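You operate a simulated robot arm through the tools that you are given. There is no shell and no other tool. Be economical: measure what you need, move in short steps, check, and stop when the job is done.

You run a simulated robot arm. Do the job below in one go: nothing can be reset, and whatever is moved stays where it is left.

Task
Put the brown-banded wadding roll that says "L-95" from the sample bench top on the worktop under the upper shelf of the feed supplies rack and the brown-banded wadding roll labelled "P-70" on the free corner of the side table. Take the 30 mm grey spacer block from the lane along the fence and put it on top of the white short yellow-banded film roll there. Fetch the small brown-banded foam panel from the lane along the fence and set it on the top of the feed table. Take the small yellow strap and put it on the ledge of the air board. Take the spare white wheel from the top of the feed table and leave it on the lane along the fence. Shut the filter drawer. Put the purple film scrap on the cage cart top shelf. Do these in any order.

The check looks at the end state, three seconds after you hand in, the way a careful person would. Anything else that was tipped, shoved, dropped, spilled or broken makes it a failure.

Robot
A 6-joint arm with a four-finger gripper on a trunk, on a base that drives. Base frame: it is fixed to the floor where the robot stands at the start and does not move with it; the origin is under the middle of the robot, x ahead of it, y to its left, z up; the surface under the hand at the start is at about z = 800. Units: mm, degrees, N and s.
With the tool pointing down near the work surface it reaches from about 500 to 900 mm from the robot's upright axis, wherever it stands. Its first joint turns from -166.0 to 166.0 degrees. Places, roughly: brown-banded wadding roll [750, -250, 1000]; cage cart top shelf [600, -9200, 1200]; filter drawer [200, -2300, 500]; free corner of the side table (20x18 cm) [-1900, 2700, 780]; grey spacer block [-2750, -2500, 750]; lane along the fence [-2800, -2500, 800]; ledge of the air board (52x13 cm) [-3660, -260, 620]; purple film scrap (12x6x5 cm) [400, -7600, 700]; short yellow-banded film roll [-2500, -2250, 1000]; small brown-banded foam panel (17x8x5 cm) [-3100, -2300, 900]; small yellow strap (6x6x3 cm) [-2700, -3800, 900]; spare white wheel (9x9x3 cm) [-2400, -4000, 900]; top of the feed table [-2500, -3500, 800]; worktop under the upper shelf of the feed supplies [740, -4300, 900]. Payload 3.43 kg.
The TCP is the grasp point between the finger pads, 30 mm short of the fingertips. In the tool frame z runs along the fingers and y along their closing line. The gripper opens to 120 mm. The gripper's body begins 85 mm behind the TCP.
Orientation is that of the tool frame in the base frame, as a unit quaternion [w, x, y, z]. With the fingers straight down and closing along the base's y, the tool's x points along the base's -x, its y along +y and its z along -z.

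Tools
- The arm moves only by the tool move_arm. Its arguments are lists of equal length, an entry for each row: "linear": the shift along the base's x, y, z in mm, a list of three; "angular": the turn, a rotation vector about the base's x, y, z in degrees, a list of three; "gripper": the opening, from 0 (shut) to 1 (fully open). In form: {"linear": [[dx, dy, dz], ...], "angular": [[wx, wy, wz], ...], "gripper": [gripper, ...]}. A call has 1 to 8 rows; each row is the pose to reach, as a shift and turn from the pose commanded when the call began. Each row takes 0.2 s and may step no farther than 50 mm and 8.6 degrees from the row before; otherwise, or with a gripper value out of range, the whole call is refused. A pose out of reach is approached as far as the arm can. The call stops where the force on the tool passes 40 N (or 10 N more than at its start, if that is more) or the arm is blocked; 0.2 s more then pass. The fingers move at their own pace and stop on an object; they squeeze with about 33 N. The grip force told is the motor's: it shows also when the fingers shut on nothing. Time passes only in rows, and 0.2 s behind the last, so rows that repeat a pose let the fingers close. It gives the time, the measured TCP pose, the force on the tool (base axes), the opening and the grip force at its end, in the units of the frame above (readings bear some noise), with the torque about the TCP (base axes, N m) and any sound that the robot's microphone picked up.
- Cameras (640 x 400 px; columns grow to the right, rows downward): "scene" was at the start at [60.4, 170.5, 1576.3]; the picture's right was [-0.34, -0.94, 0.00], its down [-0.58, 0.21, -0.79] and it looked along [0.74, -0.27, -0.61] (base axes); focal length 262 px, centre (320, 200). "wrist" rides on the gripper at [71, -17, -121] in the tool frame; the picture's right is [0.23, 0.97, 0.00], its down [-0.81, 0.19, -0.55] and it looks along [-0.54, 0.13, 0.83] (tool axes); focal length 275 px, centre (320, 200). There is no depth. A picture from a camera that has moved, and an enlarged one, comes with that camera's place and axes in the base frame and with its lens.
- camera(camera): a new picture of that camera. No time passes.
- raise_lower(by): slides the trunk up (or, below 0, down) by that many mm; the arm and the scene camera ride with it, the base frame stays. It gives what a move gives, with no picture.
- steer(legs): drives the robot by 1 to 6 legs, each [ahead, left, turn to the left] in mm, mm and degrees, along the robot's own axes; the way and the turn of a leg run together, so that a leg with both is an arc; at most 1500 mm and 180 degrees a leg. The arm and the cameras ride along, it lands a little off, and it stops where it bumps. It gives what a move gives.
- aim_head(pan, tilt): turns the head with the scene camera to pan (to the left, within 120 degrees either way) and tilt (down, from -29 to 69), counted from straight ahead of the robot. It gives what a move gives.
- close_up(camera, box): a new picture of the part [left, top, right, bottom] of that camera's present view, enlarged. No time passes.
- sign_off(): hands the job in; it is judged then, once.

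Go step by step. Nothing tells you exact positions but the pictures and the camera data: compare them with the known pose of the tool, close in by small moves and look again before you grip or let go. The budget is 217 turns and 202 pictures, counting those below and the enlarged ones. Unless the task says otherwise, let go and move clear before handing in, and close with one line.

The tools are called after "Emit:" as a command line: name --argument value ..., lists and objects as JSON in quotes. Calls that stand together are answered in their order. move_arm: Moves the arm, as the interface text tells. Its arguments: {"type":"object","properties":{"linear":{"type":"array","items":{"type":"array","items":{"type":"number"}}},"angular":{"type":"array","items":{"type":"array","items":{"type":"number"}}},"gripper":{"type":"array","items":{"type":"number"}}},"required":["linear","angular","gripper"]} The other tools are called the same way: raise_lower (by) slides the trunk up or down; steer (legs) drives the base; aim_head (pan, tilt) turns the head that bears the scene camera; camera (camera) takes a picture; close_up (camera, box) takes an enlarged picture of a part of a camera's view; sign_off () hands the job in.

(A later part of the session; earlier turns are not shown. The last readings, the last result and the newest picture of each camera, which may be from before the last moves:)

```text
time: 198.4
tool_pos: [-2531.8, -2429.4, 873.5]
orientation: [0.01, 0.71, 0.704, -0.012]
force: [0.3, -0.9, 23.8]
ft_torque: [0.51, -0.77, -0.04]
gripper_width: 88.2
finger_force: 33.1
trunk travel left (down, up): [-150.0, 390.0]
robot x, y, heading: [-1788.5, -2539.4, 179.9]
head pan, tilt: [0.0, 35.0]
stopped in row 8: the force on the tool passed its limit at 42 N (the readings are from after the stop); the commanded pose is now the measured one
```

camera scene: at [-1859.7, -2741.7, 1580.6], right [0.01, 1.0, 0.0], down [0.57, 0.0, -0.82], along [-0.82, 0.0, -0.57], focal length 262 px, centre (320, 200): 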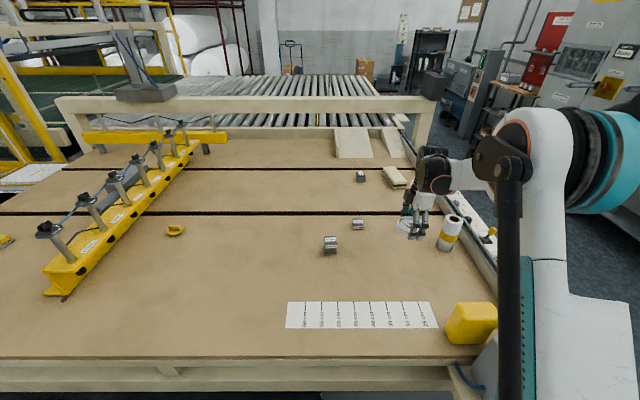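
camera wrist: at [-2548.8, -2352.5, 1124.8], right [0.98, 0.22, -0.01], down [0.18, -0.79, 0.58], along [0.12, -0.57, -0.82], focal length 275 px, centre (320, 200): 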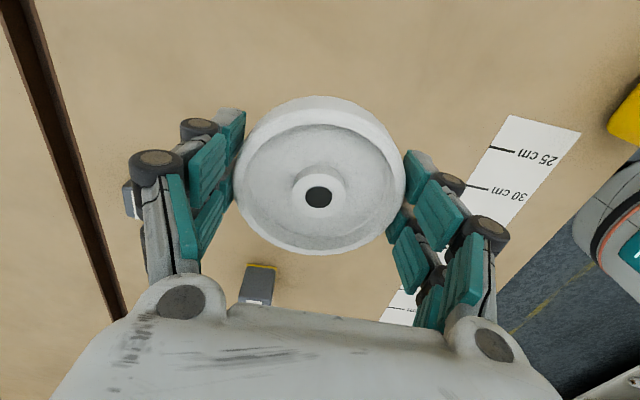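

It's down. I'll open, rise, and look.

Emit:
move_arm --linear '[[0, 0, 1], [0, 0, 1], [0, 0, 1], [0, 0, 40], [0, 0, 85], [0, 0, 130], [0, 0, 175], [0, 0, 215]]' --angular '[[0, 0, 0], [0, 0, 0], [0, 0, 0], [0, 0, 0], [0, 0, 0], [0, 0, 0], [0, 0, 0], [0, 0, 0]]' --gripper '[0.85, 1, 1, 1, 1, 1, 1, 1]'

Emit:
camera --camera "wrist"

Emit:
close_up --camera "scene" --box '[290, 150, 490, 275]'

```text
time: 200.2
tool_pos: [-2534.7, -2429.7, 1084.4]
orientation: [0.01, 0.71, 0.704, -0.012]
force: [0.6, -1.5, -0.7]
ft_torque: [0.01, 0.0, 0.02]
gripper_width: 119.8
finger_force: 0.2
trunk travel left (down, up): [-150.0, 390.0]
robot x, y, heading: [-1790.6, -2543.4, 179.6]
head pan, tilt: [0.0, 35.0]
```

```text
130 pictures are left
camera wrist: at [-2550.7, -2354.0, 1202.0], right [0.98, 0.22, -0.01], down [0.19, -0.79, 0.58], along [0.12, -0.57, -0.82], focal length 275 px, centre (320, 200)
```

wrist: 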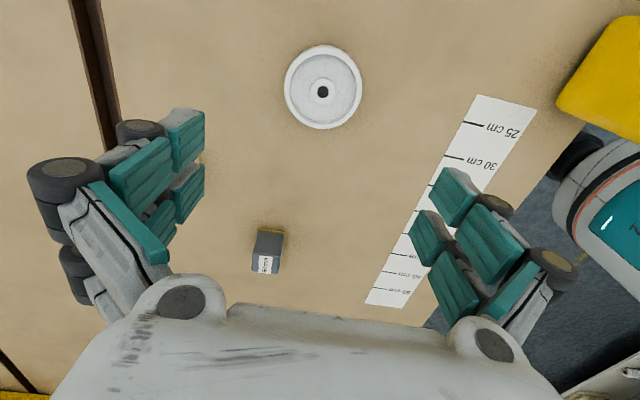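

```text
3.20 times, centred on (390, 212) of scene
camera zoom: at [-1859.0, -2742.0, 1580.7], right [0.01, 1.0, 0.0], down [0.57, 0.0, -0.82], along [-0.82, 0.0, -0.57], focal length 839 px, centre (96, 160)
```

zoom: 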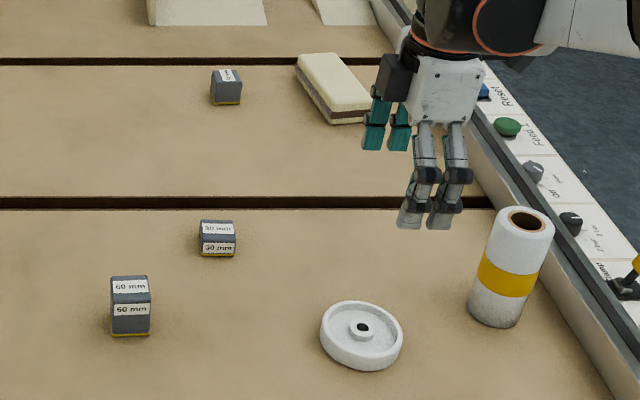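

The wheel is down. Next is the 30 mm block at (-2717, -2581), so I'll nudge the base closer and away from the control box, then bring the hand over.

Emit:
steer --legs '[[0, 70, 0], [70, 0, 0]]'

Emit:
move_arm --linear '[[-28, -20, 0], [-56, -35, 0], [-84, -50, -20], [-112, -70, -50], [-112, -80, -80]]' --angular '[[0, 0, 0], [0, 0, 0], [0, 0, 0], [0, 0, 0], [0, 0, 0]]' --gripper '[1, 1, 1, 1, 1]'

Emit:
camera --camera "wrist"

Emit:
camera --camera "scene"

```text
time: 201.8
tool_pos: [-2606.5, -2501.5, 1083.4]
orientation: [0.01, 0.709, 0.705, -0.012]
force: [-1.3, 0.3, -0.5]
ft_torque: [0.03, -0.03, 0.01]
gripper_width: 119.8
finger_force: 0.0
trunk travel left (down, up): [-150.0, 390.0]
robot x, y, heading: [-1856.1, -2613.4, 179.9]
head pan, tilt: [0.0, 35.0]
```

```text
time: 203.0
tool_pos: [-2718.6, -2582.4, 1004.9]
orientation: [0.011, 0.709, 0.705, -0.012]
force: [-0.5, -0.5, -0.4]
ft_torque: [-0.01, -0.04, -0.01]
gripper_width: 119.6
finger_force: 0.2
trunk travel left (down, up): [-150.0, 390.0]
robot x, y, heading: [-1858.3, -2611.1, 179.7]
head pan, tilt: [0.0, 35.0]
```

```text
128 pictures are left
camera wrist: at [-2734.8, -2505.6, 1121.4], right [0.97, 0.22, -0.01], down [0.19, -0.79, 0.58], along [0.12, -0.56, -0.82], focal length 275 px, centre (320, 200)
```

wrist: 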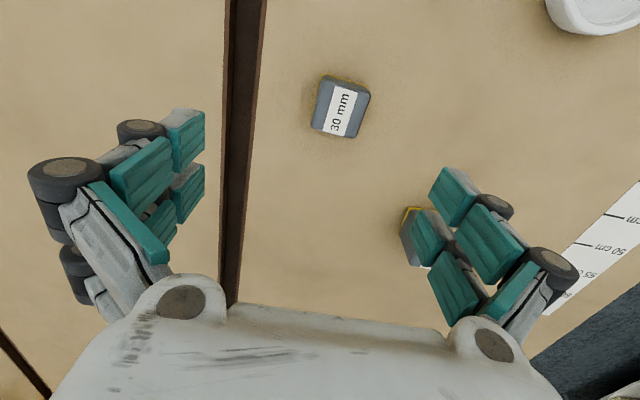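

```text
127 pictures are left
camera scene: at [-1929.9, -2812.5, 1580.6], right [0.0, 1.0, 0.0], down [0.57, 0.0, -0.82], along [-0.82, 0.0, -0.57], focal length 262 px, centre (320, 200)
```

scene: 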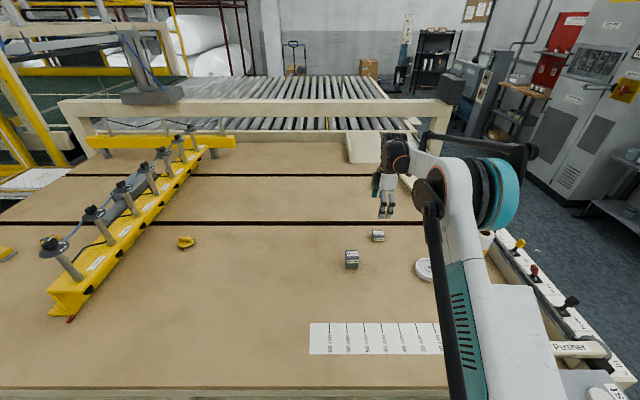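

The block is square to the axes at (-2703, -2573). I'll lower onto it and grip.

Emit:
move_arm --linear '[[15, 9, -40], [15, 9, -80], [15, 9, -110], [15, 9, -126], [15, 9, -126], [15, 9, -126], [15, 9, -126]]' --angular '[[0, 0, 0], [0, 0, 0], [0, 0, 0], [0, 0, 0], [0, 0, 0], [0, 0, 0], [0, 0, 0]]' --gripper '[0.8, 0.8, 0.8, 0.8, 0.2, 0.2, 0.2]'

Emit:
camera --camera "wrist"

```text
time: 204.6
tool_pos: [-2701.1, -2571.4, 881.3]
orientation: [0.01, 0.709, 0.705, -0.012]
force: [7.0, -0.2, 23.9]
ft_torque: [0.13, -0.53, -0.08]
gripper_width: 43.4
finger_force: 33.1
trunk travel left (down, up): [-150.0, 390.0]
robot x, y, heading: [-1859.8, -2611.5, 179.3]
head pan, tilt: [0.0, 35.0]
```

```text
126 pictures are left
camera wrist: at [-2717.6, -2495.8, 997.8], right [0.97, 0.22, -0.01], down [0.19, -0.79, 0.58], along [0.12, -0.56, -0.82], focal length 275 px, centre (320, 200)
```

wrist: 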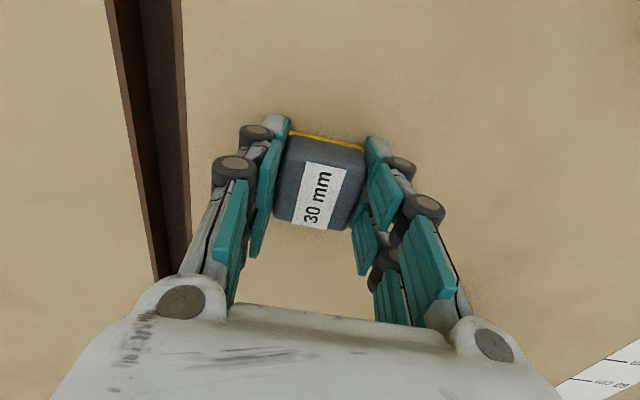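

Gripped at 43 mm. I'll lift and carry it toward the film roll.

Emit:
move_arm --linear '[[0, 0, 35], [0, 0, 80], [0, 0, 125], [0, 0, 170], [0, 0, 215], [10, 40, 225], [20, 80, 230], [30, 125, 230]]' --angular '[[0, 0, 0], [0, 0, 0], [0, 0, 0], [0, 0, 0], [0, 0, 0], [0, 0, 0], [0, 0, 0], [0, 0, 0]]' --gripper '[0.2, 0.2, 0.2, 0.2, 0.2, 0.2, 0.2, 0.2]'

Emit:
move_arm --linear '[[15, 40, 0], [30, 80, 0], [45, 120, 0], [60, 160, 0]]' --angular '[[0, 0, 0], [0, 0, 0], [0, 0, 0], [0, 0, 0]]' --gripper '[0.2, 0.2, 0.2, 0.2]'

Emit:
camera --camera "wrist"

Emit:
camera --camera "scene"

```text
time: 206.4
tool_pos: [-2672.1, -2448.7, 1110.2]
orientation: [0.01, 0.709, 0.705, -0.012]
force: [0.5, 0.0, -0.7]
ft_torque: [0.06, -0.04, -0.03]
gripper_width: 43.4
finger_force: 32.8
trunk travel left (down, up): [-150.0, 390.0]
robot x, y, heading: [-1860.2, -2608.6, 179.8]
head pan, tilt: [0.0, 35.0]
```

```text
time: 207.4
tool_pos: [-2613.5, -2286.9, 1106.5]
orientation: [0.01, 0.709, 0.705, -0.011]
force: [0.8, 1.0, -0.3]
ft_torque: [0.02, 0.04, 0.03]
gripper_width: 43.1
finger_force: 32.9
trunk travel left (down, up): [-150.0, 390.0]
robot x, y, heading: [-1858.7, -2615.1, 179.7]
head pan, tilt: [0.0, 35.0]
```

```text
125 pictures are left
camera wrist: at [-2629.5, -2211.1, 1224.7], right [0.97, 0.22, -0.01], down [0.19, -0.79, 0.58], along [0.12, -0.57, -0.82], focal length 275 px, centre (320, 200)
```

wrist: 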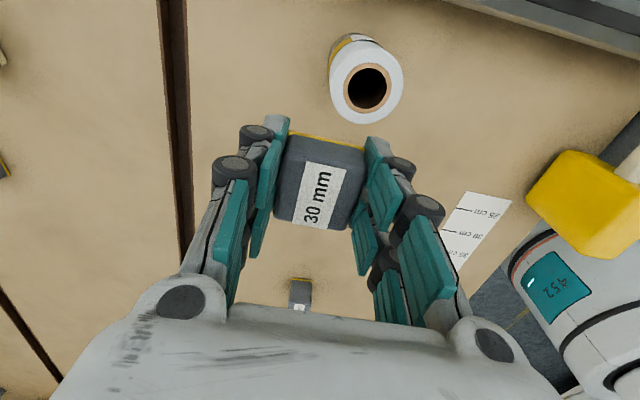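

```text
124 pictures are left
camera scene: at [-1929.2, -2811.8, 1580.8], right [0.0, 1.0, 0.0], down [0.57, 0.0, -0.82], along [-0.82, 0.0, -0.57], focal length 262 px, centre (320, 200)
```

scene: 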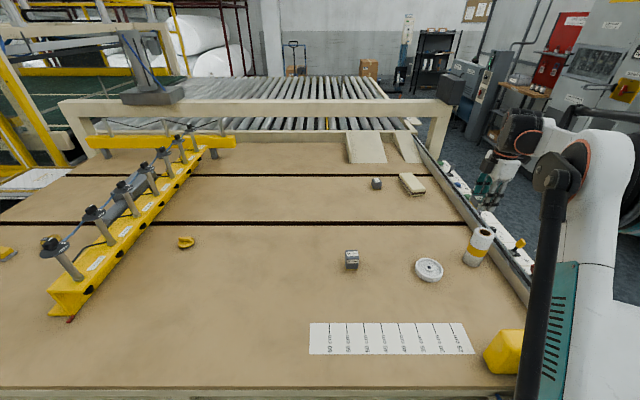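

The two views put the roll's top at (-2584, -2259, ~990). I'll move above it and check.

Emit:
move_arm --linear '[[15, 14, 0], [29, 28, 0], [29, 28, -30]]' --angular '[[0, 0, 0], [0, 0, 0], [0, 0, 0]]' --gripper '[0.2, 0.2, 0.2]'

Emit:
camera --camera "wrist"

Emit:
close_up --camera "scene" --box '[420, 120, 580, 280]'

```text
time: 208.2
tool_pos: [-2584.1, -2259.3, 1077.4]
orientation: [0.01, 0.71, 0.704, -0.011]
force: [-0.6, -0.6, -0.8]
ft_torque: [0.02, 0.03, 0.0]
gripper_width: 43.1
finger_force: 32.6
trunk travel left (down, up): [-150.0, 390.0]
robot x, y, heading: [-1862.5, -2615.1, 179.8]
head pan, tilt: [0.0, 35.0]
```

```text
123 pictures are left
camera wrist: at [-2600.3, -2183.5, 1194.0], right [0.97, 0.22, -0.01], down [0.19, -0.79, 0.58], along [0.12, -0.57, -0.82], focal length 275 px, centre (320, 200)
```

wrist: 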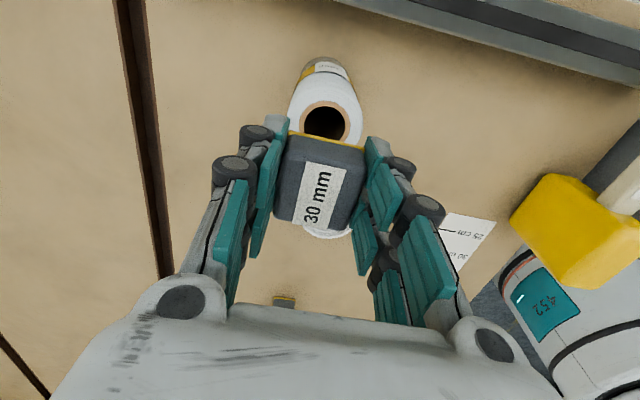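

```text
2.50 times, centred on (500, 200) of scene
camera zoom: at [-1929.5, -2812.2, 1580.6], right [0.0, 1.0, 0.0], down [0.57, 0.0, -0.82], along [-0.82, 0.0, -0.57], focal length 655 px, centre (-130, 200)
```

zoom: 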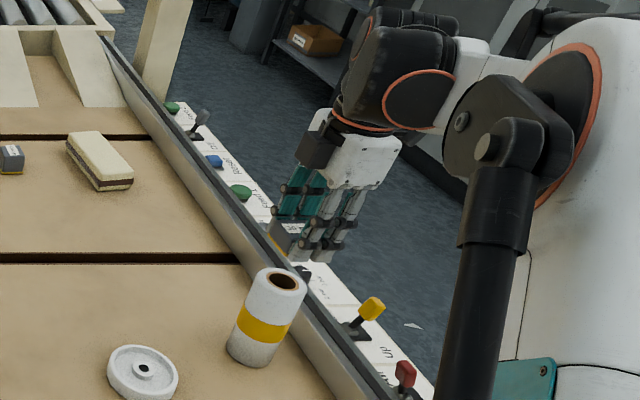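

The block is directly over the roll top. I'll lower slowly to contact.

Emit:
move_arm --linear '[[0, -3, -25], [0, -3, -40], [0, -3, -44], [0, -3, -47], [0, -3, -50], [0, -3, -53], [0, -3, -56], [0, -3, -59]]' --angular '[[0, 0, 0], [0, 0, 0], [0, 0, 0], [0, 0, 0], [0, 0, 0], [0, 0, 0], [0, 0, 0], [0, 0, 0]]' --gripper '[0.2, 0.2, 0.2, 0.2, 0.2, 0.2, 0.2, 0.2]'

Emit:
close_up --camera "scene" --box '[420, 120, 580, 280]'

```text
time: 210.0
tool_pos: [-2583.7, -2262.9, 1020.6]
orientation: [0.01, 0.71, 0.704, -0.012]
force: [-4.4, 0.5, 17.5]
ft_torque: [0.08, 0.15, 0.01]
gripper_width: 43.1
finger_force: 33.3
trunk travel left (down, up): [-150.0, 390.0]
robot x, y, heading: [-1861.4, -2611.2, 179.8]
head pan, tilt: [0.0, 35.0]
```

```text
2.50 times, centred on (500, 200) of scene
camera zoom: at [-1928.3, -2812.8, 1580.9], right [0.0, 1.0, 0.0], down [0.57, 0.0, -0.82], along [-0.82, 0.0, -0.57], focal length 655 px, centre (-130, 200)
```

zoom: 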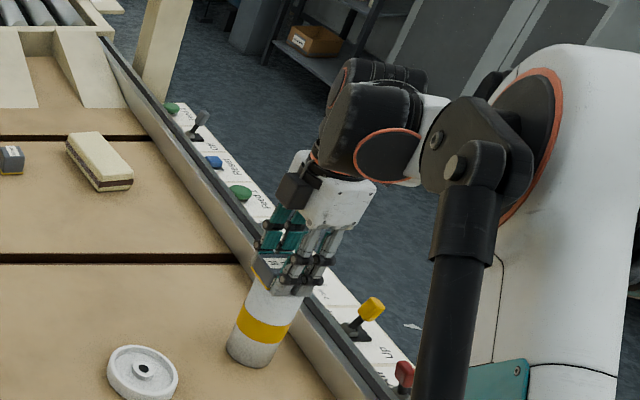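

It's resting on the roll. I'll ease up, open and rise straight.

Emit:
move_arm --linear '[[0, 0, 1.5], [0, 0, 1.5], [0, 0, 1.5], [0, 0, 20], [0, 0, 60], [0, 0, 105], [0, 0, 140]]' --angular '[[0, 0, 0], [0, 0, 0], [0, 0, 0], [0, 0, 0], [0, 0, 0], [0, 0, 0], [0, 0, 0]]' --gripper '[0.42, 0.55, 0.55, 0.55, 0.55, 0.55, 0.55]'

Emit:
camera --camera "wrist"

Emit:
close_up --camera "scene" --box '[420, 120, 580, 280]'

```text
time: 211.6
tool_pos: [-2582.4, -2264.7, 1158.2]
orientation: [0.01, 0.71, 0.704, -0.012]
force: [0.7, -0.3, -0.1]
ft_torque: [0.01, 0.0, -0.02]
gripper_width: 66.1
finger_force: 0.0
trunk travel left (down, up): [-150.0, 390.0]
robot x, y, heading: [-1859.2, -2614.2, 180.0]
head pan, tilt: [0.0, 35.0]
```

```text
120 pictures are left
camera wrist: at [-2598.7, -2189.6, 1277.6], right [0.97, 0.22, -0.01], down [0.19, -0.79, 0.58], along [0.12, -0.56, -0.82], focal length 275 px, centre (320, 200)
```

wrist: 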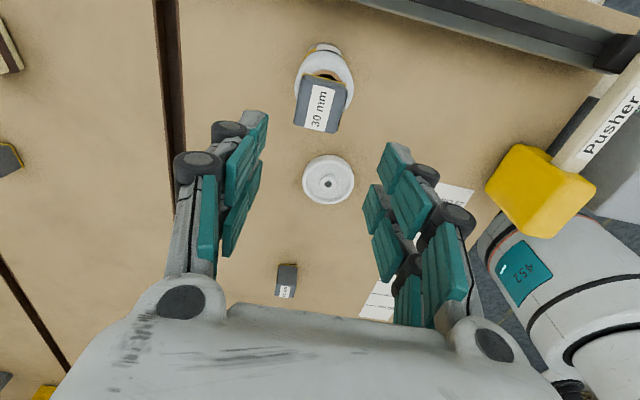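

```text
2.50 times, centred on (500, 200) of scene
camera zoom: at [-1929.0, -2812.4, 1580.7], right [0.0, 1.0, 0.0], down [0.57, 0.0, -0.82], along [-0.82, 0.0, -0.57], focal length 655 px, centre (-130, 200)
```

zoom: 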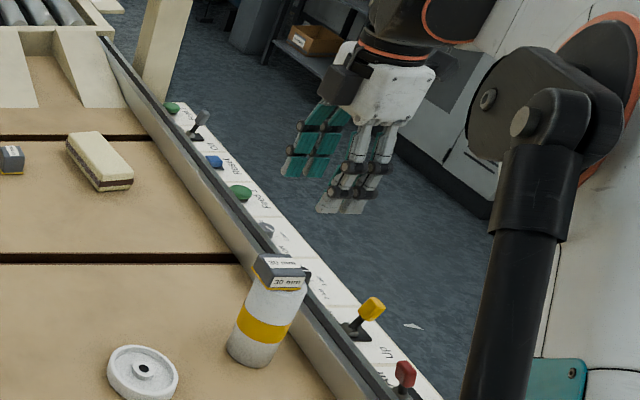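

The block sits on the roll. I'll re-centre the arm, back off, and drive over to the strap.

Emit:
move_arm --linear '[[0, -45, 15], [0, -90, 30], [0, -135, 30], [0, -180, 30], [0, -225, 30], [0, -270, 30], [0, -310, 30]]' --angular '[[0, 0, 0], [0, 0, 0], [0, 0, 0], [0, 0, 0], [0, 0, 0], [0, 0, 0], [0, 0, 0]]' --gripper '[1, 1, 1, 1, 1, 1, 1]'

Emit:
steer --legs '[[-500, 0, 0], [0, 1240, 0], [400, 0, 0]]'

Emit:
camera --camera "wrist"

Emit:
aim_head --pan 5 --tilt 38

Emit:
camera --camera "scene"

```text
time: 213.2
tool_pos: [-2582.8, -2572.9, 1189.5]
orientation: [0.01, 0.71, 0.704, -0.012]
force: [-0.1, -0.8, -0.6]
ft_torque: [0.0, 0.01, -0.03]
gripper_width: 119.7
finger_force: 0.1
trunk travel left (down, up): [-150.0, 390.0]
robot x, y, heading: [-1860.1, -2614.2, 179.6]
head pan, tilt: [0.0, 35.0]
```

```text
time: 224.0
tool_pos: [-2487.6, -3793.5, 1189.4]
orientation: [0.011, 0.709, 0.705, -0.012]
force: [-1.3, -0.1, -0.4]
ft_torque: [0.03, 0.0, 0.02]
gripper_width: 120.0
finger_force: 0.0
trunk travel left (down, up): [-150.0, 390.0]
robot x, y, heading: [-1762.3, -3831.9, 179.9]
head pan, tilt: [0.0, 35.0]
```

```text
118 pictures are left
camera wrist: at [-2502.5, -3717.5, 1306.4], right [0.97, 0.22, -0.01], down [0.19, -0.79, 0.58], along [0.12, -0.57, -0.82], focal length 275 px, centre (320, 200)
```

wrist: 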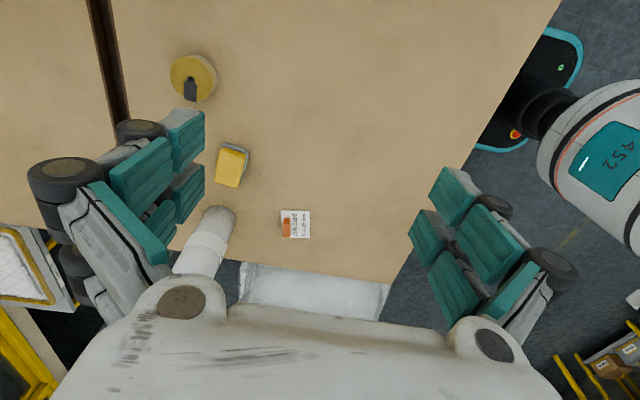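

```text
time: 224.7
tool_pos: [-2486.7, -3793.8, 1189.1]
orientation: [0.011, 0.71, 0.704, -0.012]
force: [0.0, 0.8, 0.1]
ft_torque: [-0.02, 0.0, -0.01]
gripper_width: 120.2
finger_force: 0.0
trunk travel left (down, up): [-150.0, 390.0]
robot x, y, heading: [-1761.3, -3837.7, 179.8]
head pan, tilt: [5.0, 38.0]
```

```text
117 pictures are left
camera scene: at [-1830.3, -4041.7, 1576.1], right [-0.08, 1.0, 0.0], down [0.61, 0.05, -0.79], along [-0.79, -0.06, -0.62], focal length 262 px, centre (320, 200)
```

scene: 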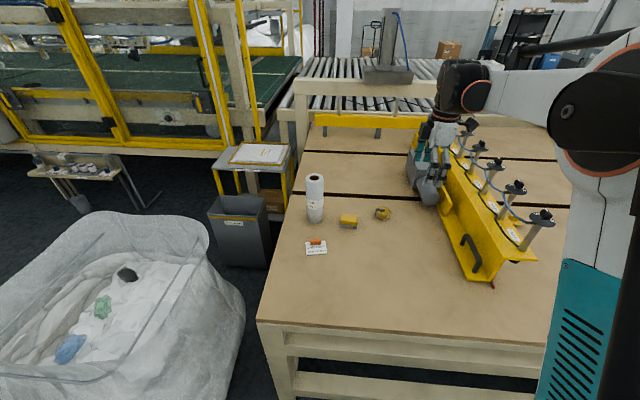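

The strap is at (-2674, -3851), confirmed by both views. I'll edge the base forward and bring the hand above it.

Emit:
steer --legs '[[90, 0, 0]]'

Emit:
move_arm --linear '[[-25, -20, -30], [-50, -40, -60], [-75, -56, -90], [-97, -57, -130], [-97, -57, -175], [-97, -57, -210]]' --angular '[[0, 0, 0], [0, 0, 0], [0, 0, 0], [0, 0, 0], [0, 0, 0], [0, 0, 0]]' --gripper '[1, 1, 1, 1, 0.8, 0.8]'

Emit:
camera --camera "wrist"

Emit:
close_up --camera "scene" --box '[330, 120, 490, 280]'

```text
time: 225.8
tool_pos: [-2576.9, -3792.7, 1188.9]
orientation: [0.01, 0.71, 0.704, -0.012]
force: [0.3, -0.3, 0.4]
ft_torque: [-0.02, -0.06, -0.01]
gripper_width: 119.9
finger_force: 0.1
trunk travel left (down, up): [-150.0, 390.0]
robot x, y, heading: [-1848.4, -3830.2, 179.8]
head pan, tilt: [5.0, 38.0]
```

```text
time: 227.2
tool_pos: [-2673.1, -3853.2, 979.7]
orientation: [0.011, 0.71, 0.704, -0.011]
force: [-0.8, -0.4, 0.2]
ft_torque: [0.03, -0.01, -0.02]
gripper_width: 95.8
finger_force: 0.0
trunk travel left (down, up): [-150.0, 390.0]
robot x, y, heading: [-1848.4, -3834.4, 179.9]
head pan, tilt: [5.0, 38.0]
```

```text
116 pictures are left
camera wrist: at [-2688.9, -3776.0, 1097.2], right [0.97, 0.22, -0.01], down [0.19, -0.79, 0.58], along [0.12, -0.56, -0.82], focal length 275 px, centre (320, 200)
```

wrist: 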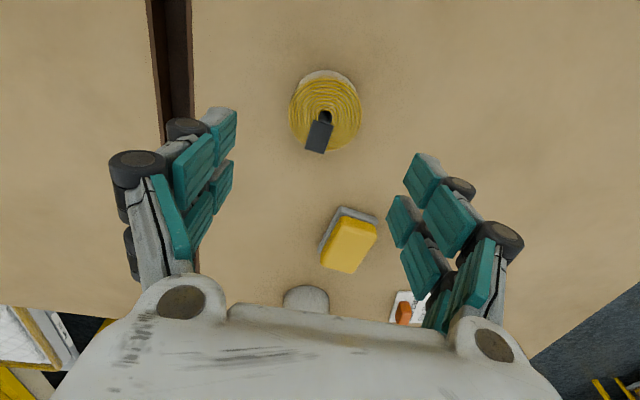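

```text
2.50 times, centred on (410, 200) of scene
camera zoom: at [-1919.9, -4041.4, 1576.1], right [-0.08, 1.0, 0.0], down [0.61, 0.05, -0.79], along [-0.79, -0.06, -0.62], focal length 655 px, centre (95, 200)
```

zoom: 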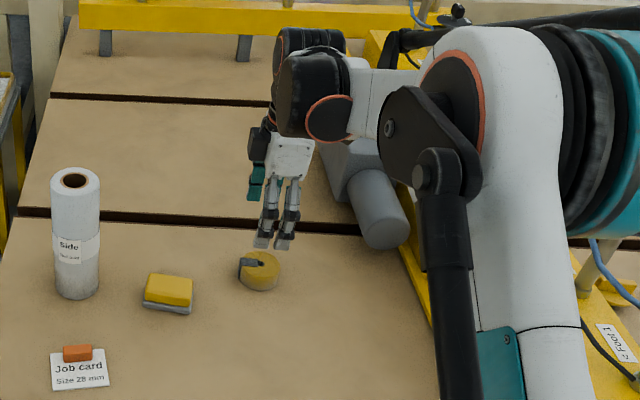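

Aligned to within a few mm. I'll descend and grip the strap.

Emit:
move_arm --linear '[[2, 7, -40], [2, 7, -75], [2, 7, -92], [2, 7, -98], [2, 7, -98], [2, 7, -98], [2, 7, -98]]' --angular '[[0, 0, 0], [0, 0, 0], [0, 0, 0], [0, 0, 0], [0, 0, 0], [0, 0, 0], [0, 0, 0]]' --gripper '[0.8, 0.8, 0.8, 0.8, 0.35, 0.35, 0.35]'

Emit:
camera --camera "wrist"

```text
time: 228.8
tool_pos: [-2671.1, -3842.9, 880.2]
orientation: [0.01, 0.71, 0.705, -0.012]
force: [-1.1, -0.4, 0.1]
ft_torque: [-0.01, -0.03, -0.02]
gripper_width: 58.1
finger_force: 33.1
trunk travel left (down, up): [-150.0, 390.0]
robot x, y, heading: [-1852.5, -3834.1, 180.2]
head pan, tilt: [5.0, 38.0]
```

```text
114 pictures are left
camera wrist: at [-2687.7, -3767.4, 998.0], right [0.97, 0.22, -0.01], down [0.19, -0.79, 0.58], along [0.12, -0.57, -0.82], focal length 275 px, centre (320, 200)
```

wrist: 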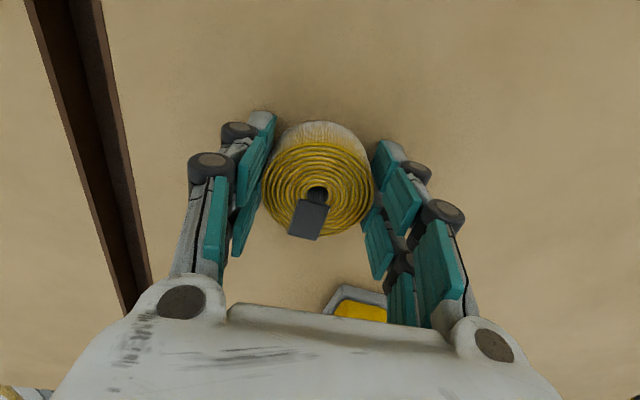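

The strap is gripped at 58 mm. I'll lift, pull in, and drive around the table's right end toward the air board.

Emit:
move_arm --linear '[[0, 0, 40], [0, 0, 85], [0, 0, 130], [20, 0, 170], [55, 0, 200], [100, 0, 220], [145, 0, 230], [190, 0, 235]]' --angular '[[0, 0, 0], [0, 0, 0], [0, 0, 0], [0, 0, 0], [0, 0, 0], [0, 0, 0], [0, 0, 0], [0, 0, 0]]' --gripper '[0.35, 0.35, 0.35, 0.35, 0.35, 0.35, 0.35, 0.35]'

Emit:
steer --legs '[[-600, 0, 0], [0, -1500, 0], [0, -1000, 0], [0, 0, -90]]'

Emit:
aim_head --pan 60 --tilt 20

Emit:
camera --camera "scene"

Emit:
camera --camera "wrist"

```text
time: 230.6
tool_pos: [-2481.5, -3842.1, 1117.2]
orientation: [0.01, 0.71, 0.704, -0.013]
force: [0.5, 0.5, -0.7]
ft_torque: [0.03, 0.05, 0.04]
gripper_width: 58.1
finger_force: 33.1
trunk travel left (down, up): [-150.0, 390.0]
robot x, y, heading: [-1850.8, -3832.6, 179.6]
head pan, tilt: [5.0, 38.0]
```

```text
time: 249.6
tool_pos: [-1189.3, -687.0, 1116.9]
orientation: [-0.001, 1.0, -0.013, -0.016]
force: [1.1, 0.6, -1.2]
ft_torque: [0.0, 0.01, -0.01]
gripper_width: 58.0
finger_force: 33.2
trunk travel left (down, up): [-150.0, 390.0]
robot x, y, heading: [-1192.0, -1317.1, 88.8]
head pan, tilt: [5.0, 38.0]
```

```text
time: 250.9
tool_pos: [-1190.3, -687.3, 1115.5]
orientation: [-0.001, 1.0, -0.013, -0.015]
force: [-0.1, -0.1, -0.5]
ft_torque: [0.01, 0.01, -0.02]
gripper_width: 58.2
finger_force: 33.2
trunk travel left (down, up): [-150.0, 390.0]
robot x, y, heading: [-1191.4, -1318.7, 89.0]
head pan, tilt: [60.0, 20.0]
```

```text
113 pictures are left
camera scene: at [-1473.6, -1284.7, 1604.5], right [0.52, 0.85, 0.0], down [0.29, -0.18, -0.94], along [-0.8, 0.49, -0.34], focal length 262 px, centre (320, 200)
```

scene: 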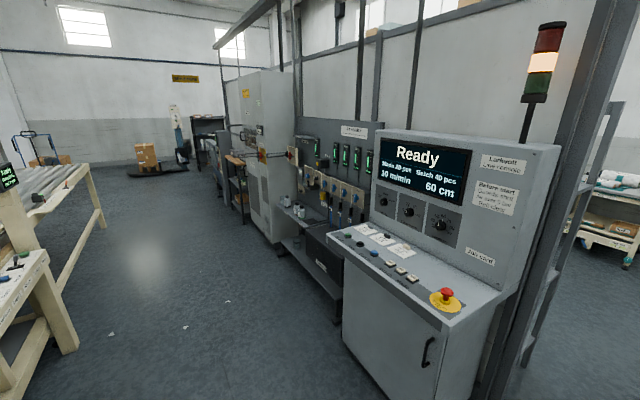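

```text
112 pictures are left
camera wrist: at [-1114.6, -671.2, 1233.3], right [0.21, -0.98, -0.01], down [-0.8, -0.17, 0.58], along [-0.57, -0.11, -0.82], focal length 275 px, centre (320, 200)
```

wrist: 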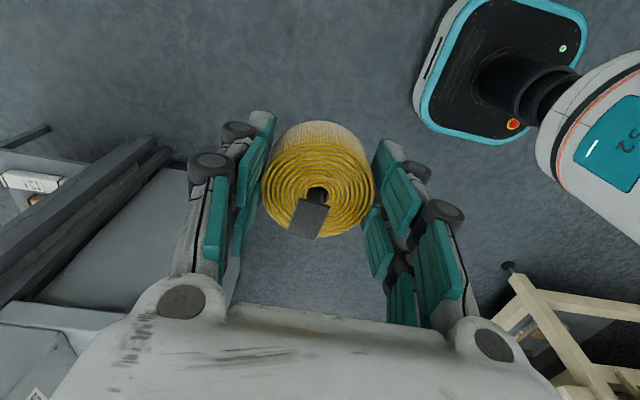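

The air board is beyond the console, with a grey ledge. I'll drive along to face it.

Emit:
steer --legs '[[0, 1500, 0], [0, 700, 1]]'

Emit:
aim_head --pan 10 --tilt 30

Emit:
camera --camera "scene"

```text
time: 261.7
tool_pos: [-3399.4, -645.6, 1115.5]
orientation: [-0.001, 1.0, -0.004, -0.016]
force: [-0.1, 0.4, -0.1]
ft_torque: [0.01, 0.01, -0.03]
gripper_width: 57.9
finger_force: 32.7
trunk travel left (down, up): [-150.0, 390.0]
robot x, y, heading: [-3393.2, -1276.0, 89.9]
head pan, tilt: [60.0, 20.0]
```

```text
time: 262.9
tool_pos: [-3399.7, -645.3, 1115.5]
orientation: [0.0, 1.0, -0.003, -0.015]
force: [-0.2, -0.1, -0.1]
ft_torque: [-0.05, 0.0, -0.02]
gripper_width: 58.1
finger_force: 32.7
trunk travel left (down, up): [-150.0, 390.0]
robot x, y, heading: [-3389.7, -1275.2, 89.9]
head pan, tilt: [10.0, 30.0]
```

```text
111 pictures are left
camera scene: at [-3606.8, -1206.6, 1588.5], right [0.99, 0.17, 0.0], down [0.09, -0.49, -0.87], along [-0.15, 0.85, -0.5], focal length 262 px, centre (320, 200)
```

scene: 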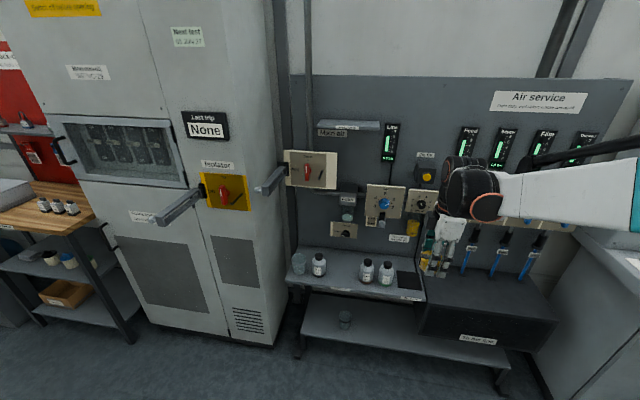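

The ledge has bottles and jars on it. I'll zoom in to find the free part.

Emit:
close_up --camera "scene" --box '[270, 220, 450, 333]'

Emit:
close_up --camera "scene" --box '[270, 110, 450, 223]'

```text
3.54 times, centred on (360, 276) of scene
camera zoom: at [-3606.8, -1206.6, 1588.5], right [0.99, 0.17, 0.0], down [0.09, -0.49, -0.87], along [-0.15, 0.85, -0.5], focal length 928 px, centre (178, -71)
```

zoom: 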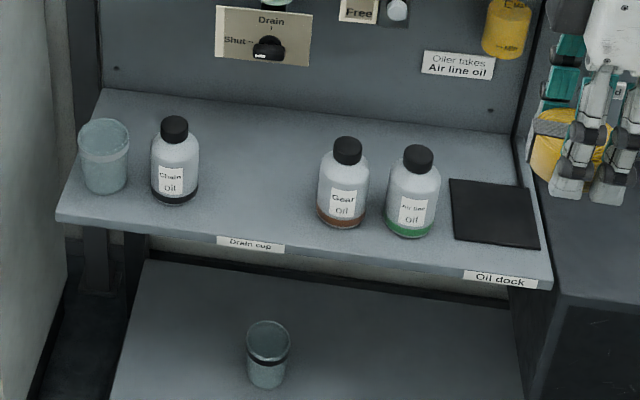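

```text
3.54 times, centred on (360, 166) of scene
camera zoom: at [-3606.8, -1206.6, 1588.5], right [0.99, 0.17, 0.0], down [0.09, -0.49, -0.87], along [-0.15, 0.85, -0.5], focal length 928 px, centre (178, 319)
```

zoom: 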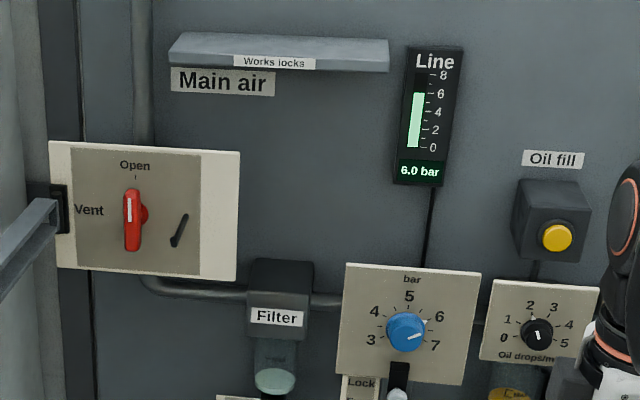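

The free part of the ledge is between the chain-oil and gear-oil bottles, near (-3658, -270). I'll turn the gripper 90° so it closes along x, shift sideways, and lower the trunk.

Emit:
move_arm --linear '[[0, 0, 0], [0, 0, 0], [0, 0, 0], [0, 0, 0], [0, 0, 0], [0, 0, 0], [0, 0, 0], [0, 0, 0]]' --angular '[[0, 0, -8.5], [0, 0, -17], [0, 0, -25.5], [0, 0, -34], [0, 0, -42.5], [0, 0, -51], [0, 0, -59.5], [0, 0, -68]]' --gripper '[0.35, 0.35, 0.35, 0.35, 0.35, 0.35, 0.35, 0.35]'

Emit:
move_arm --linear '[[0, 0, 0], [0, 0, 0], [0, 0, 0]]' --angular '[[0, 0, -8], [0, 0, -16], [0, 0, -22]]' --gripper '[0.35, 0.35, 0.35]'

Emit:
steer --legs '[[0, 255, 0]]'

Emit:
raise_lower --by -150

Emit:
camera --camera "wrist"

Emit:
camera --camera "scene"

```text
time: 264.7
tool_pos: [-3398.5, -646.7, 1115.5]
orientation: [-0.009, 0.827, -0.563, -0.013]
force: [0.7, 0.1, -0.4]
ft_torque: [-0.02, 0.03, 0.02]
gripper_width: 57.8
finger_force: 33.4
trunk travel left (down, up): [-150.0, 390.0]
robot x, y, heading: [-3391.8, -1276.9, 89.9]
head pan, tilt: [10.0, 30.0]
```

```text
time: 265.5
tool_pos: [-3398.7, -646.8, 1115.6]
orientation: [0.013, -0.704, 0.71, 0.01]
force: [-0.4, -0.7, 0.1]
ft_torque: [0.0, 0.0, -0.04]
gripper_width: 58.1
finger_force: 33.2
trunk travel left (down, up): [-150.0, 390.0]
robot x, y, heading: [-3392.6, -1276.0, 89.6]
head pan, tilt: [10.0, 30.0]
```

```text
time: 267.4
tool_pos: [-3657.8, -645.0, 1116.5]
orientation: [0.012, -0.706, 0.708, 0.01]
force: [0.6, -0.4, -0.1]
ft_torque: [-0.01, 0.03, 0.06]
gripper_width: 58.0
finger_force: 33.2
trunk travel left (down, up): [-150.0, 390.0]
robot x, y, heading: [-3644.4, -1274.9, 89.8]
head pan, tilt: [10.0, 30.0]
```

```text
time: 269.1
tool_pos: [-3657.9, -645.6, 966.4]
orientation: [0.012, -0.706, 0.708, 0.011]
force: [-0.3, 0.1, -0.6]
ft_torque: [0.02, 0.02, 0.04]
gripper_width: 58.0
finger_force: 32.9
trunk travel left (down, up): [0.0, 540.0]
robot x, y, heading: [-3646.1, -1277.3, 89.9]
head pan, tilt: [10.0, 30.0]
```

```text
108 pictures are left
camera wrist: at [-3641.2, -720.0, 1083.4], right [-0.97, -0.23, -0.01], down [-0.19, 0.79, 0.58], along [-0.12, 0.56, -0.82], focal length 275 px, centre (320, 200)
```

wrist: 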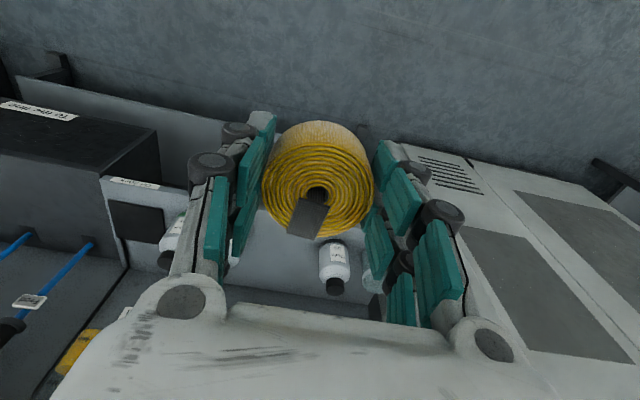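

```text
107 pictures are left
camera scene: at [-3863.7, -1206.6, 1438.6], right [0.98, 0.17, 0.0], down [0.09, -0.49, -0.87], along [-0.15, 0.85, -0.5], focal length 262 px, centre (320, 200)
```

scene: 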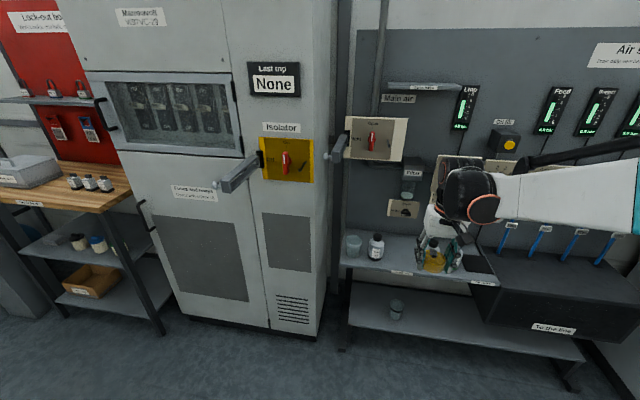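

By triangulation the ledge is at z≈622, with a 170 mm gap between bottles centred at x≈-3657. I'll lower a bit and drive in.

Emit:
move_arm --linear '[[0, 0, -40], [0, 0, -80], [0, 0, -120]]' --angular '[[0, 0, 0], [0, 0, 0], [0, 0, 0]]' --gripper '[0.35, 0.35, 0.35]'

Emit:
steer --legs '[[270, 0, 0]]'

Emit:
camera --camera "wrist"

Emit:
aim_head --pan -15 --tilt 40

Emit:
camera --camera "scene"

```text
time: 269.9
tool_pos: [-3656.7, -646.4, 843.4]
orientation: [0.013, -0.706, 0.709, 0.011]
force: [0.5, -1.2, 0.0]
ft_torque: [0.01, 0.01, -0.01]
gripper_width: 58.2
finger_force: 32.9
trunk travel left (down, up): [0.0, 540.0]
robot x, y, heading: [-3646.0, -1275.2, 89.9]
head pan, tilt: [10.0, 30.0]
```

```text
time: 271.8
tool_pos: [-3654.4, -372.4, 845.8]
orientation: [0.011, -0.705, 0.709, 0.009]
force: [-0.5, -0.3, 0.0]
ft_torque: [-0.02, 0.01, -0.05]
gripper_width: 58.0
finger_force: 33.6
trunk travel left (down, up): [0.0, 540.0]
robot x, y, heading: [-3645.6, -1002.1, 89.8]
head pan, tilt: [10.0, 30.0]
```

```text
106 pictures are left
camera wrist: at [-3638.6, -446.3, 962.6], right [-0.97, -0.22, -0.01], down [-0.19, 0.79, 0.58], along [-0.12, 0.56, -0.82], focal length 275 px, centre (320, 200)
```

wrist: 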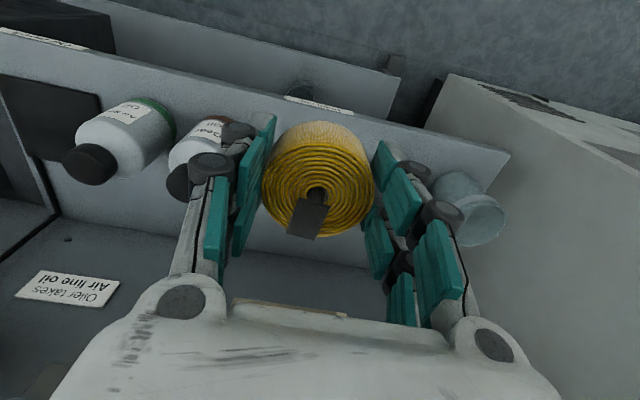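

```text
time: 272.7
tool_pos: [-3654.3, -371.8, 845.0]
orientation: [0.012, -0.705, 0.709, 0.01]
force: [0.0, 1.2, 0.3]
ft_torque: [0.03, 0.03, -0.03]
gripper_width: 57.9
finger_force: 33.4
trunk travel left (down, up): [0.0, 540.0]
robot x, y, heading: [-3644.6, -1001.5, 90.1]
head pan, tilt: [-15.0, 40.0]
```

```text
105 pictures are left
camera scene: at [-3825.1, -939.3, 1423.1], right [0.96, -0.26, 0.0], down [-0.17, -0.62, -0.77], along [0.2, 0.74, -0.64], focal length 262 px, centre (320, 200)
```

scene: 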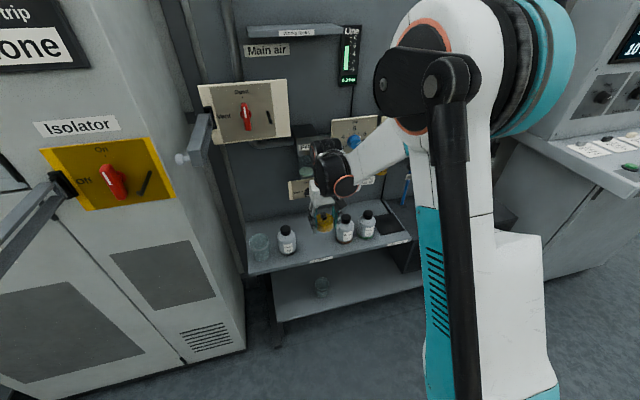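

Emit:
close_up --camera "scene" --box '[230, 120, 430, 280]'

```text
2.50 times, centred on (330, 200) of scene
camera zoom: at [-3825.1, -939.3, 1423.1], right [0.96, -0.26, 0.0], down [-0.17, -0.62, -0.77], along [0.2, 0.74, -0.64], focal length 655 px, centre (295, 200)
```

zoom: 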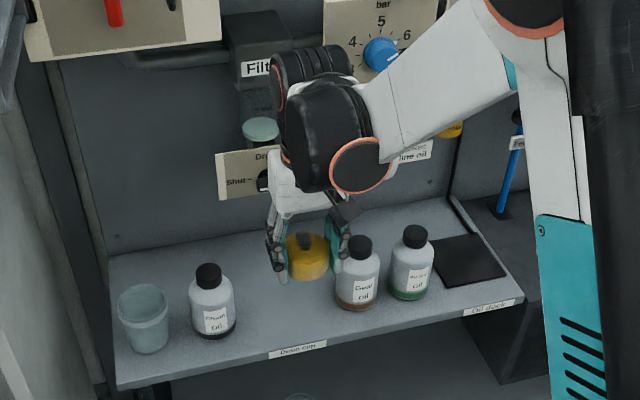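

Clearances look fine. I'll move in to y≈-300 and down, then check before contact.

Emit:
move_arm --linear '[[-1, 35, -20], [-2, 72, -40], [-2, 72, -85], [-2, 72, -125]]' --angular '[[0, 0, 0], [0, 0, 0], [0, 0, 0], [0, 0, 0]]' --gripper '[0.35, 0.35, 0.35, 0.35]'

Emit:
close_up --camera "scene" --box '[230, 120, 430, 280]'

Emit:
camera --camera "wrist"

```text
time: 273.7
tool_pos: [-3655.9, -299.6, 717.7]
orientation: [0.012, -0.705, 0.709, 0.01]
force: [-0.6, -0.7, -0.8]
ft_torque: [0.02, -0.02, -0.01]
gripper_width: 58.0
finger_force: 32.6
trunk travel left (down, up): [0.0, 540.0]
robot x, y, heading: [-3650.2, -1000.3, 89.6]
head pan, tilt: [-15.0, 40.0]
```

```text
2.50 times, centred on (330, 200) of scene
camera zoom: at [-3825.0, -939.5, 1423.1], right [0.96, -0.26, 0.0], down [-0.17, -0.62, -0.77], along [0.2, 0.74, -0.64], focal length 655 px, centre (295, 200)
```

zoom: 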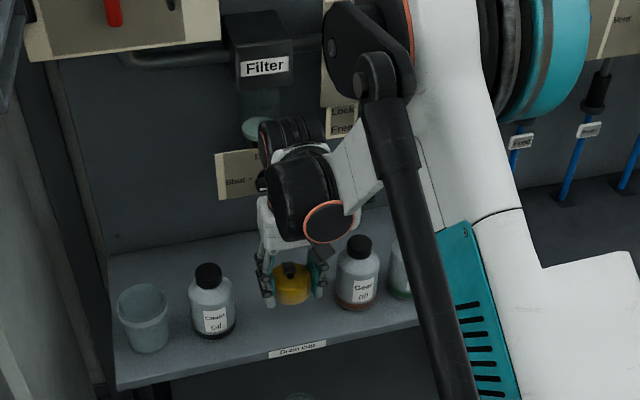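

```text
102 pictures are left
camera wrist: at [-3639.1, -374.0, 835.6], right [-0.97, -0.22, -0.01], down [-0.19, 0.79, 0.58], along [-0.12, 0.57, -0.82], focal length 275 px, centre (320, 200)
```

wrist: 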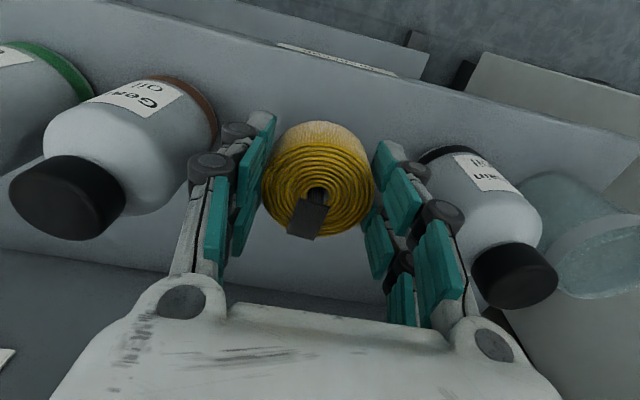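

The gap is just wide enough; I'll shift 4 mm to centre, then lower to contact.

Emit:
move_arm --linear '[[-4, 0, -20], [-4, 0, -40], [-4, 0, -50], [-4, 0, -55], [-4, 0, -60], [-4, 0, -64], [-4, 0, -68], [-4, 0, -72]]' --angular '[[0, 0, 0], [0, 0, 0], [0, 0, 0], [0, 0, 0], [0, 0, 0], [0, 0, 0], [0, 0, 0], [0, 0, 0]]' --gripper '[0.35, 0.35, 0.35, 0.35, 0.35, 0.35, 0.35, 0.35]'

```text
time: 275.5
tool_pos: [-3661.0, -299.3, 650.3]
orientation: [0.013, -0.704, 0.71, 0.012]
force: [-1.8, 5.5, 26.7]
ft_torque: [0.24, 0.16, 0.03]
gripper_width: 58.0
finger_force: 33.3
trunk travel left (down, up): [0.0, 540.0]
robot x, y, heading: [-3648.3, -1000.4, 89.8]
head pan, tilt: [-15.0, 40.0]
```

It's in contact at 650. I'll ease up, open only slightly, and rise.

Emit:
move_arm --linear '[[0, 0, 3], [0, 0, 3], [0, 0, 3], [0, 0, 25], [0, 0, 65], [0, 0, 105], [0, -20, 145], [0, -60, 175]]' --angular '[[0, 0, 0], [0, 0, 0], [0, 0, 0], [0, 0, 0], [0, 0, 0], [0, 0, 0], [0, 0, 0], [0, 0, 0]]' --gripper '[0.58, 0.63, 0.63, 0.63, 0.63, 0.63, 0.63, 0.63]'

Emit:
camera --camera "wrist"

Emit:
close_up --camera "scene" --box '[230, 120, 430, 280]'

```text
time: 277.3
tool_pos: [-3659.2, -359.1, 825.4]
orientation: [0.011, -0.705, 0.709, 0.01]
force: [0.4, 0.8, -0.5]
ft_torque: [-0.04, 0.01, 0.01]
gripper_width: 75.8
finger_force: 0.1
trunk travel left (down, up): [0.0, 540.0]
robot x, y, heading: [-3645.3, -998.1, 89.9]
head pan, tilt: [-15.0, 40.0]
```

```text
101 pictures are left
camera wrist: at [-3643.5, -433.7, 942.0], right [-0.97, -0.22, -0.01], down [-0.19, 0.79, 0.58], along [-0.12, 0.56, -0.82], focal length 275 px, centre (320, 200)
```

wrist: 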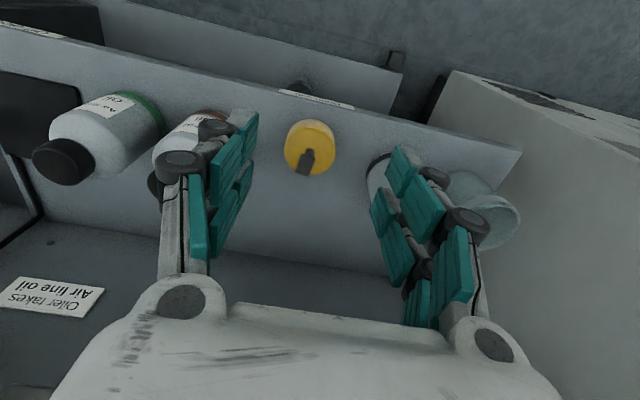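

```text
2.50 times, centred on (330, 200) of scene
camera zoom: at [-3825.1, -939.0, 1423.1], right [0.96, -0.26, 0.0], down [-0.17, -0.62, -0.77], along [0.2, 0.74, -0.64], focal length 655 px, centre (295, 200)
```

zoom: 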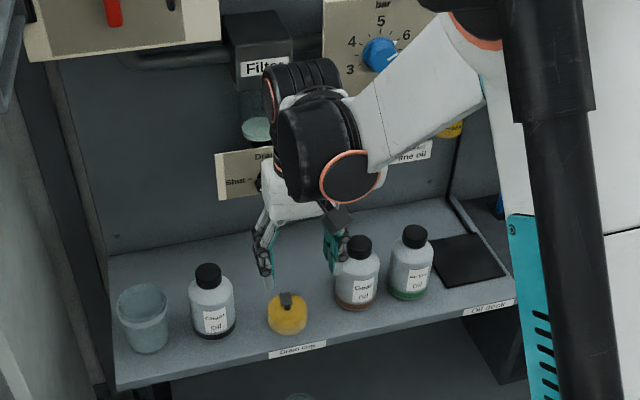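

The strap is on the ledge but towards the front edge. I'll nudge it about 40 mm deeper with closed fingers, keeping the hand where it has already been.

Emit:
move_arm --linear '[[0, -10, 0], [2, -12, -40], [2, -12, -85], [2, -12, -130], [2, -12, -158]]' --angular '[[0, 0, 0], [0, 0, 0], [0, 0, 0], [0, 0, 0], [0, 0, 0]]' --gripper '[0, 0, 0, 0, 0]'

Emit:
camera --camera "wrist"

Emit:
close_up --camera "scene" --box '[230, 120, 430, 280]'

```text
time: 278.5
tool_pos: [-3656.4, -371.0, 666.6]
orientation: [0.011, -0.705, 0.709, 0.01]
force: [0.4, 0.3, -0.1]
ft_torque: [0.03, 0.01, -0.02]
gripper_width: 0.0
finger_force: 33.3
trunk travel left (down, up): [0.0, 540.0]
robot x, y, heading: [-3644.3, -1004.4, 90.0]
head pan, tilt: [-15.0, 40.0]
```

```text
99 pictures are left
camera wrist: at [-3640.9, -446.2, 784.1], right [-0.97, -0.22, -0.01], down [-0.19, 0.79, 0.58], along [-0.12, 0.56, -0.82], focal length 275 px, centre (320, 200)
```

wrist: 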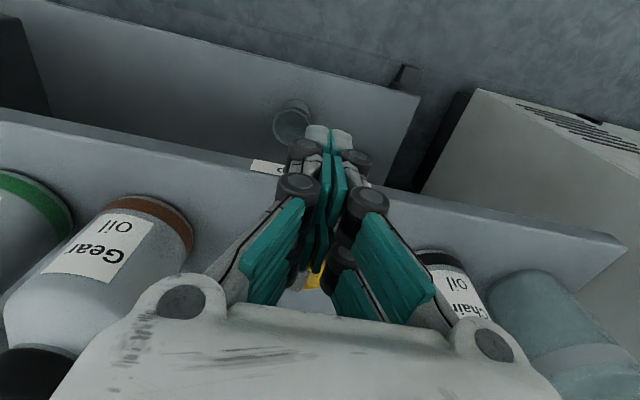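

```text
2.50 times, centred on (330, 200) of scene
camera zoom: at [-3825.0, -939.3, 1423.1], right [0.96, -0.26, 0.0], down [-0.17, -0.62, -0.77], along [0.2, 0.74, -0.64], focal length 655 px, centre (295, 200)
```

zoom: 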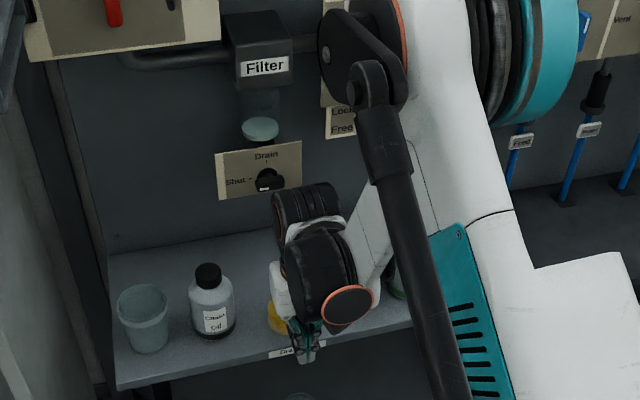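

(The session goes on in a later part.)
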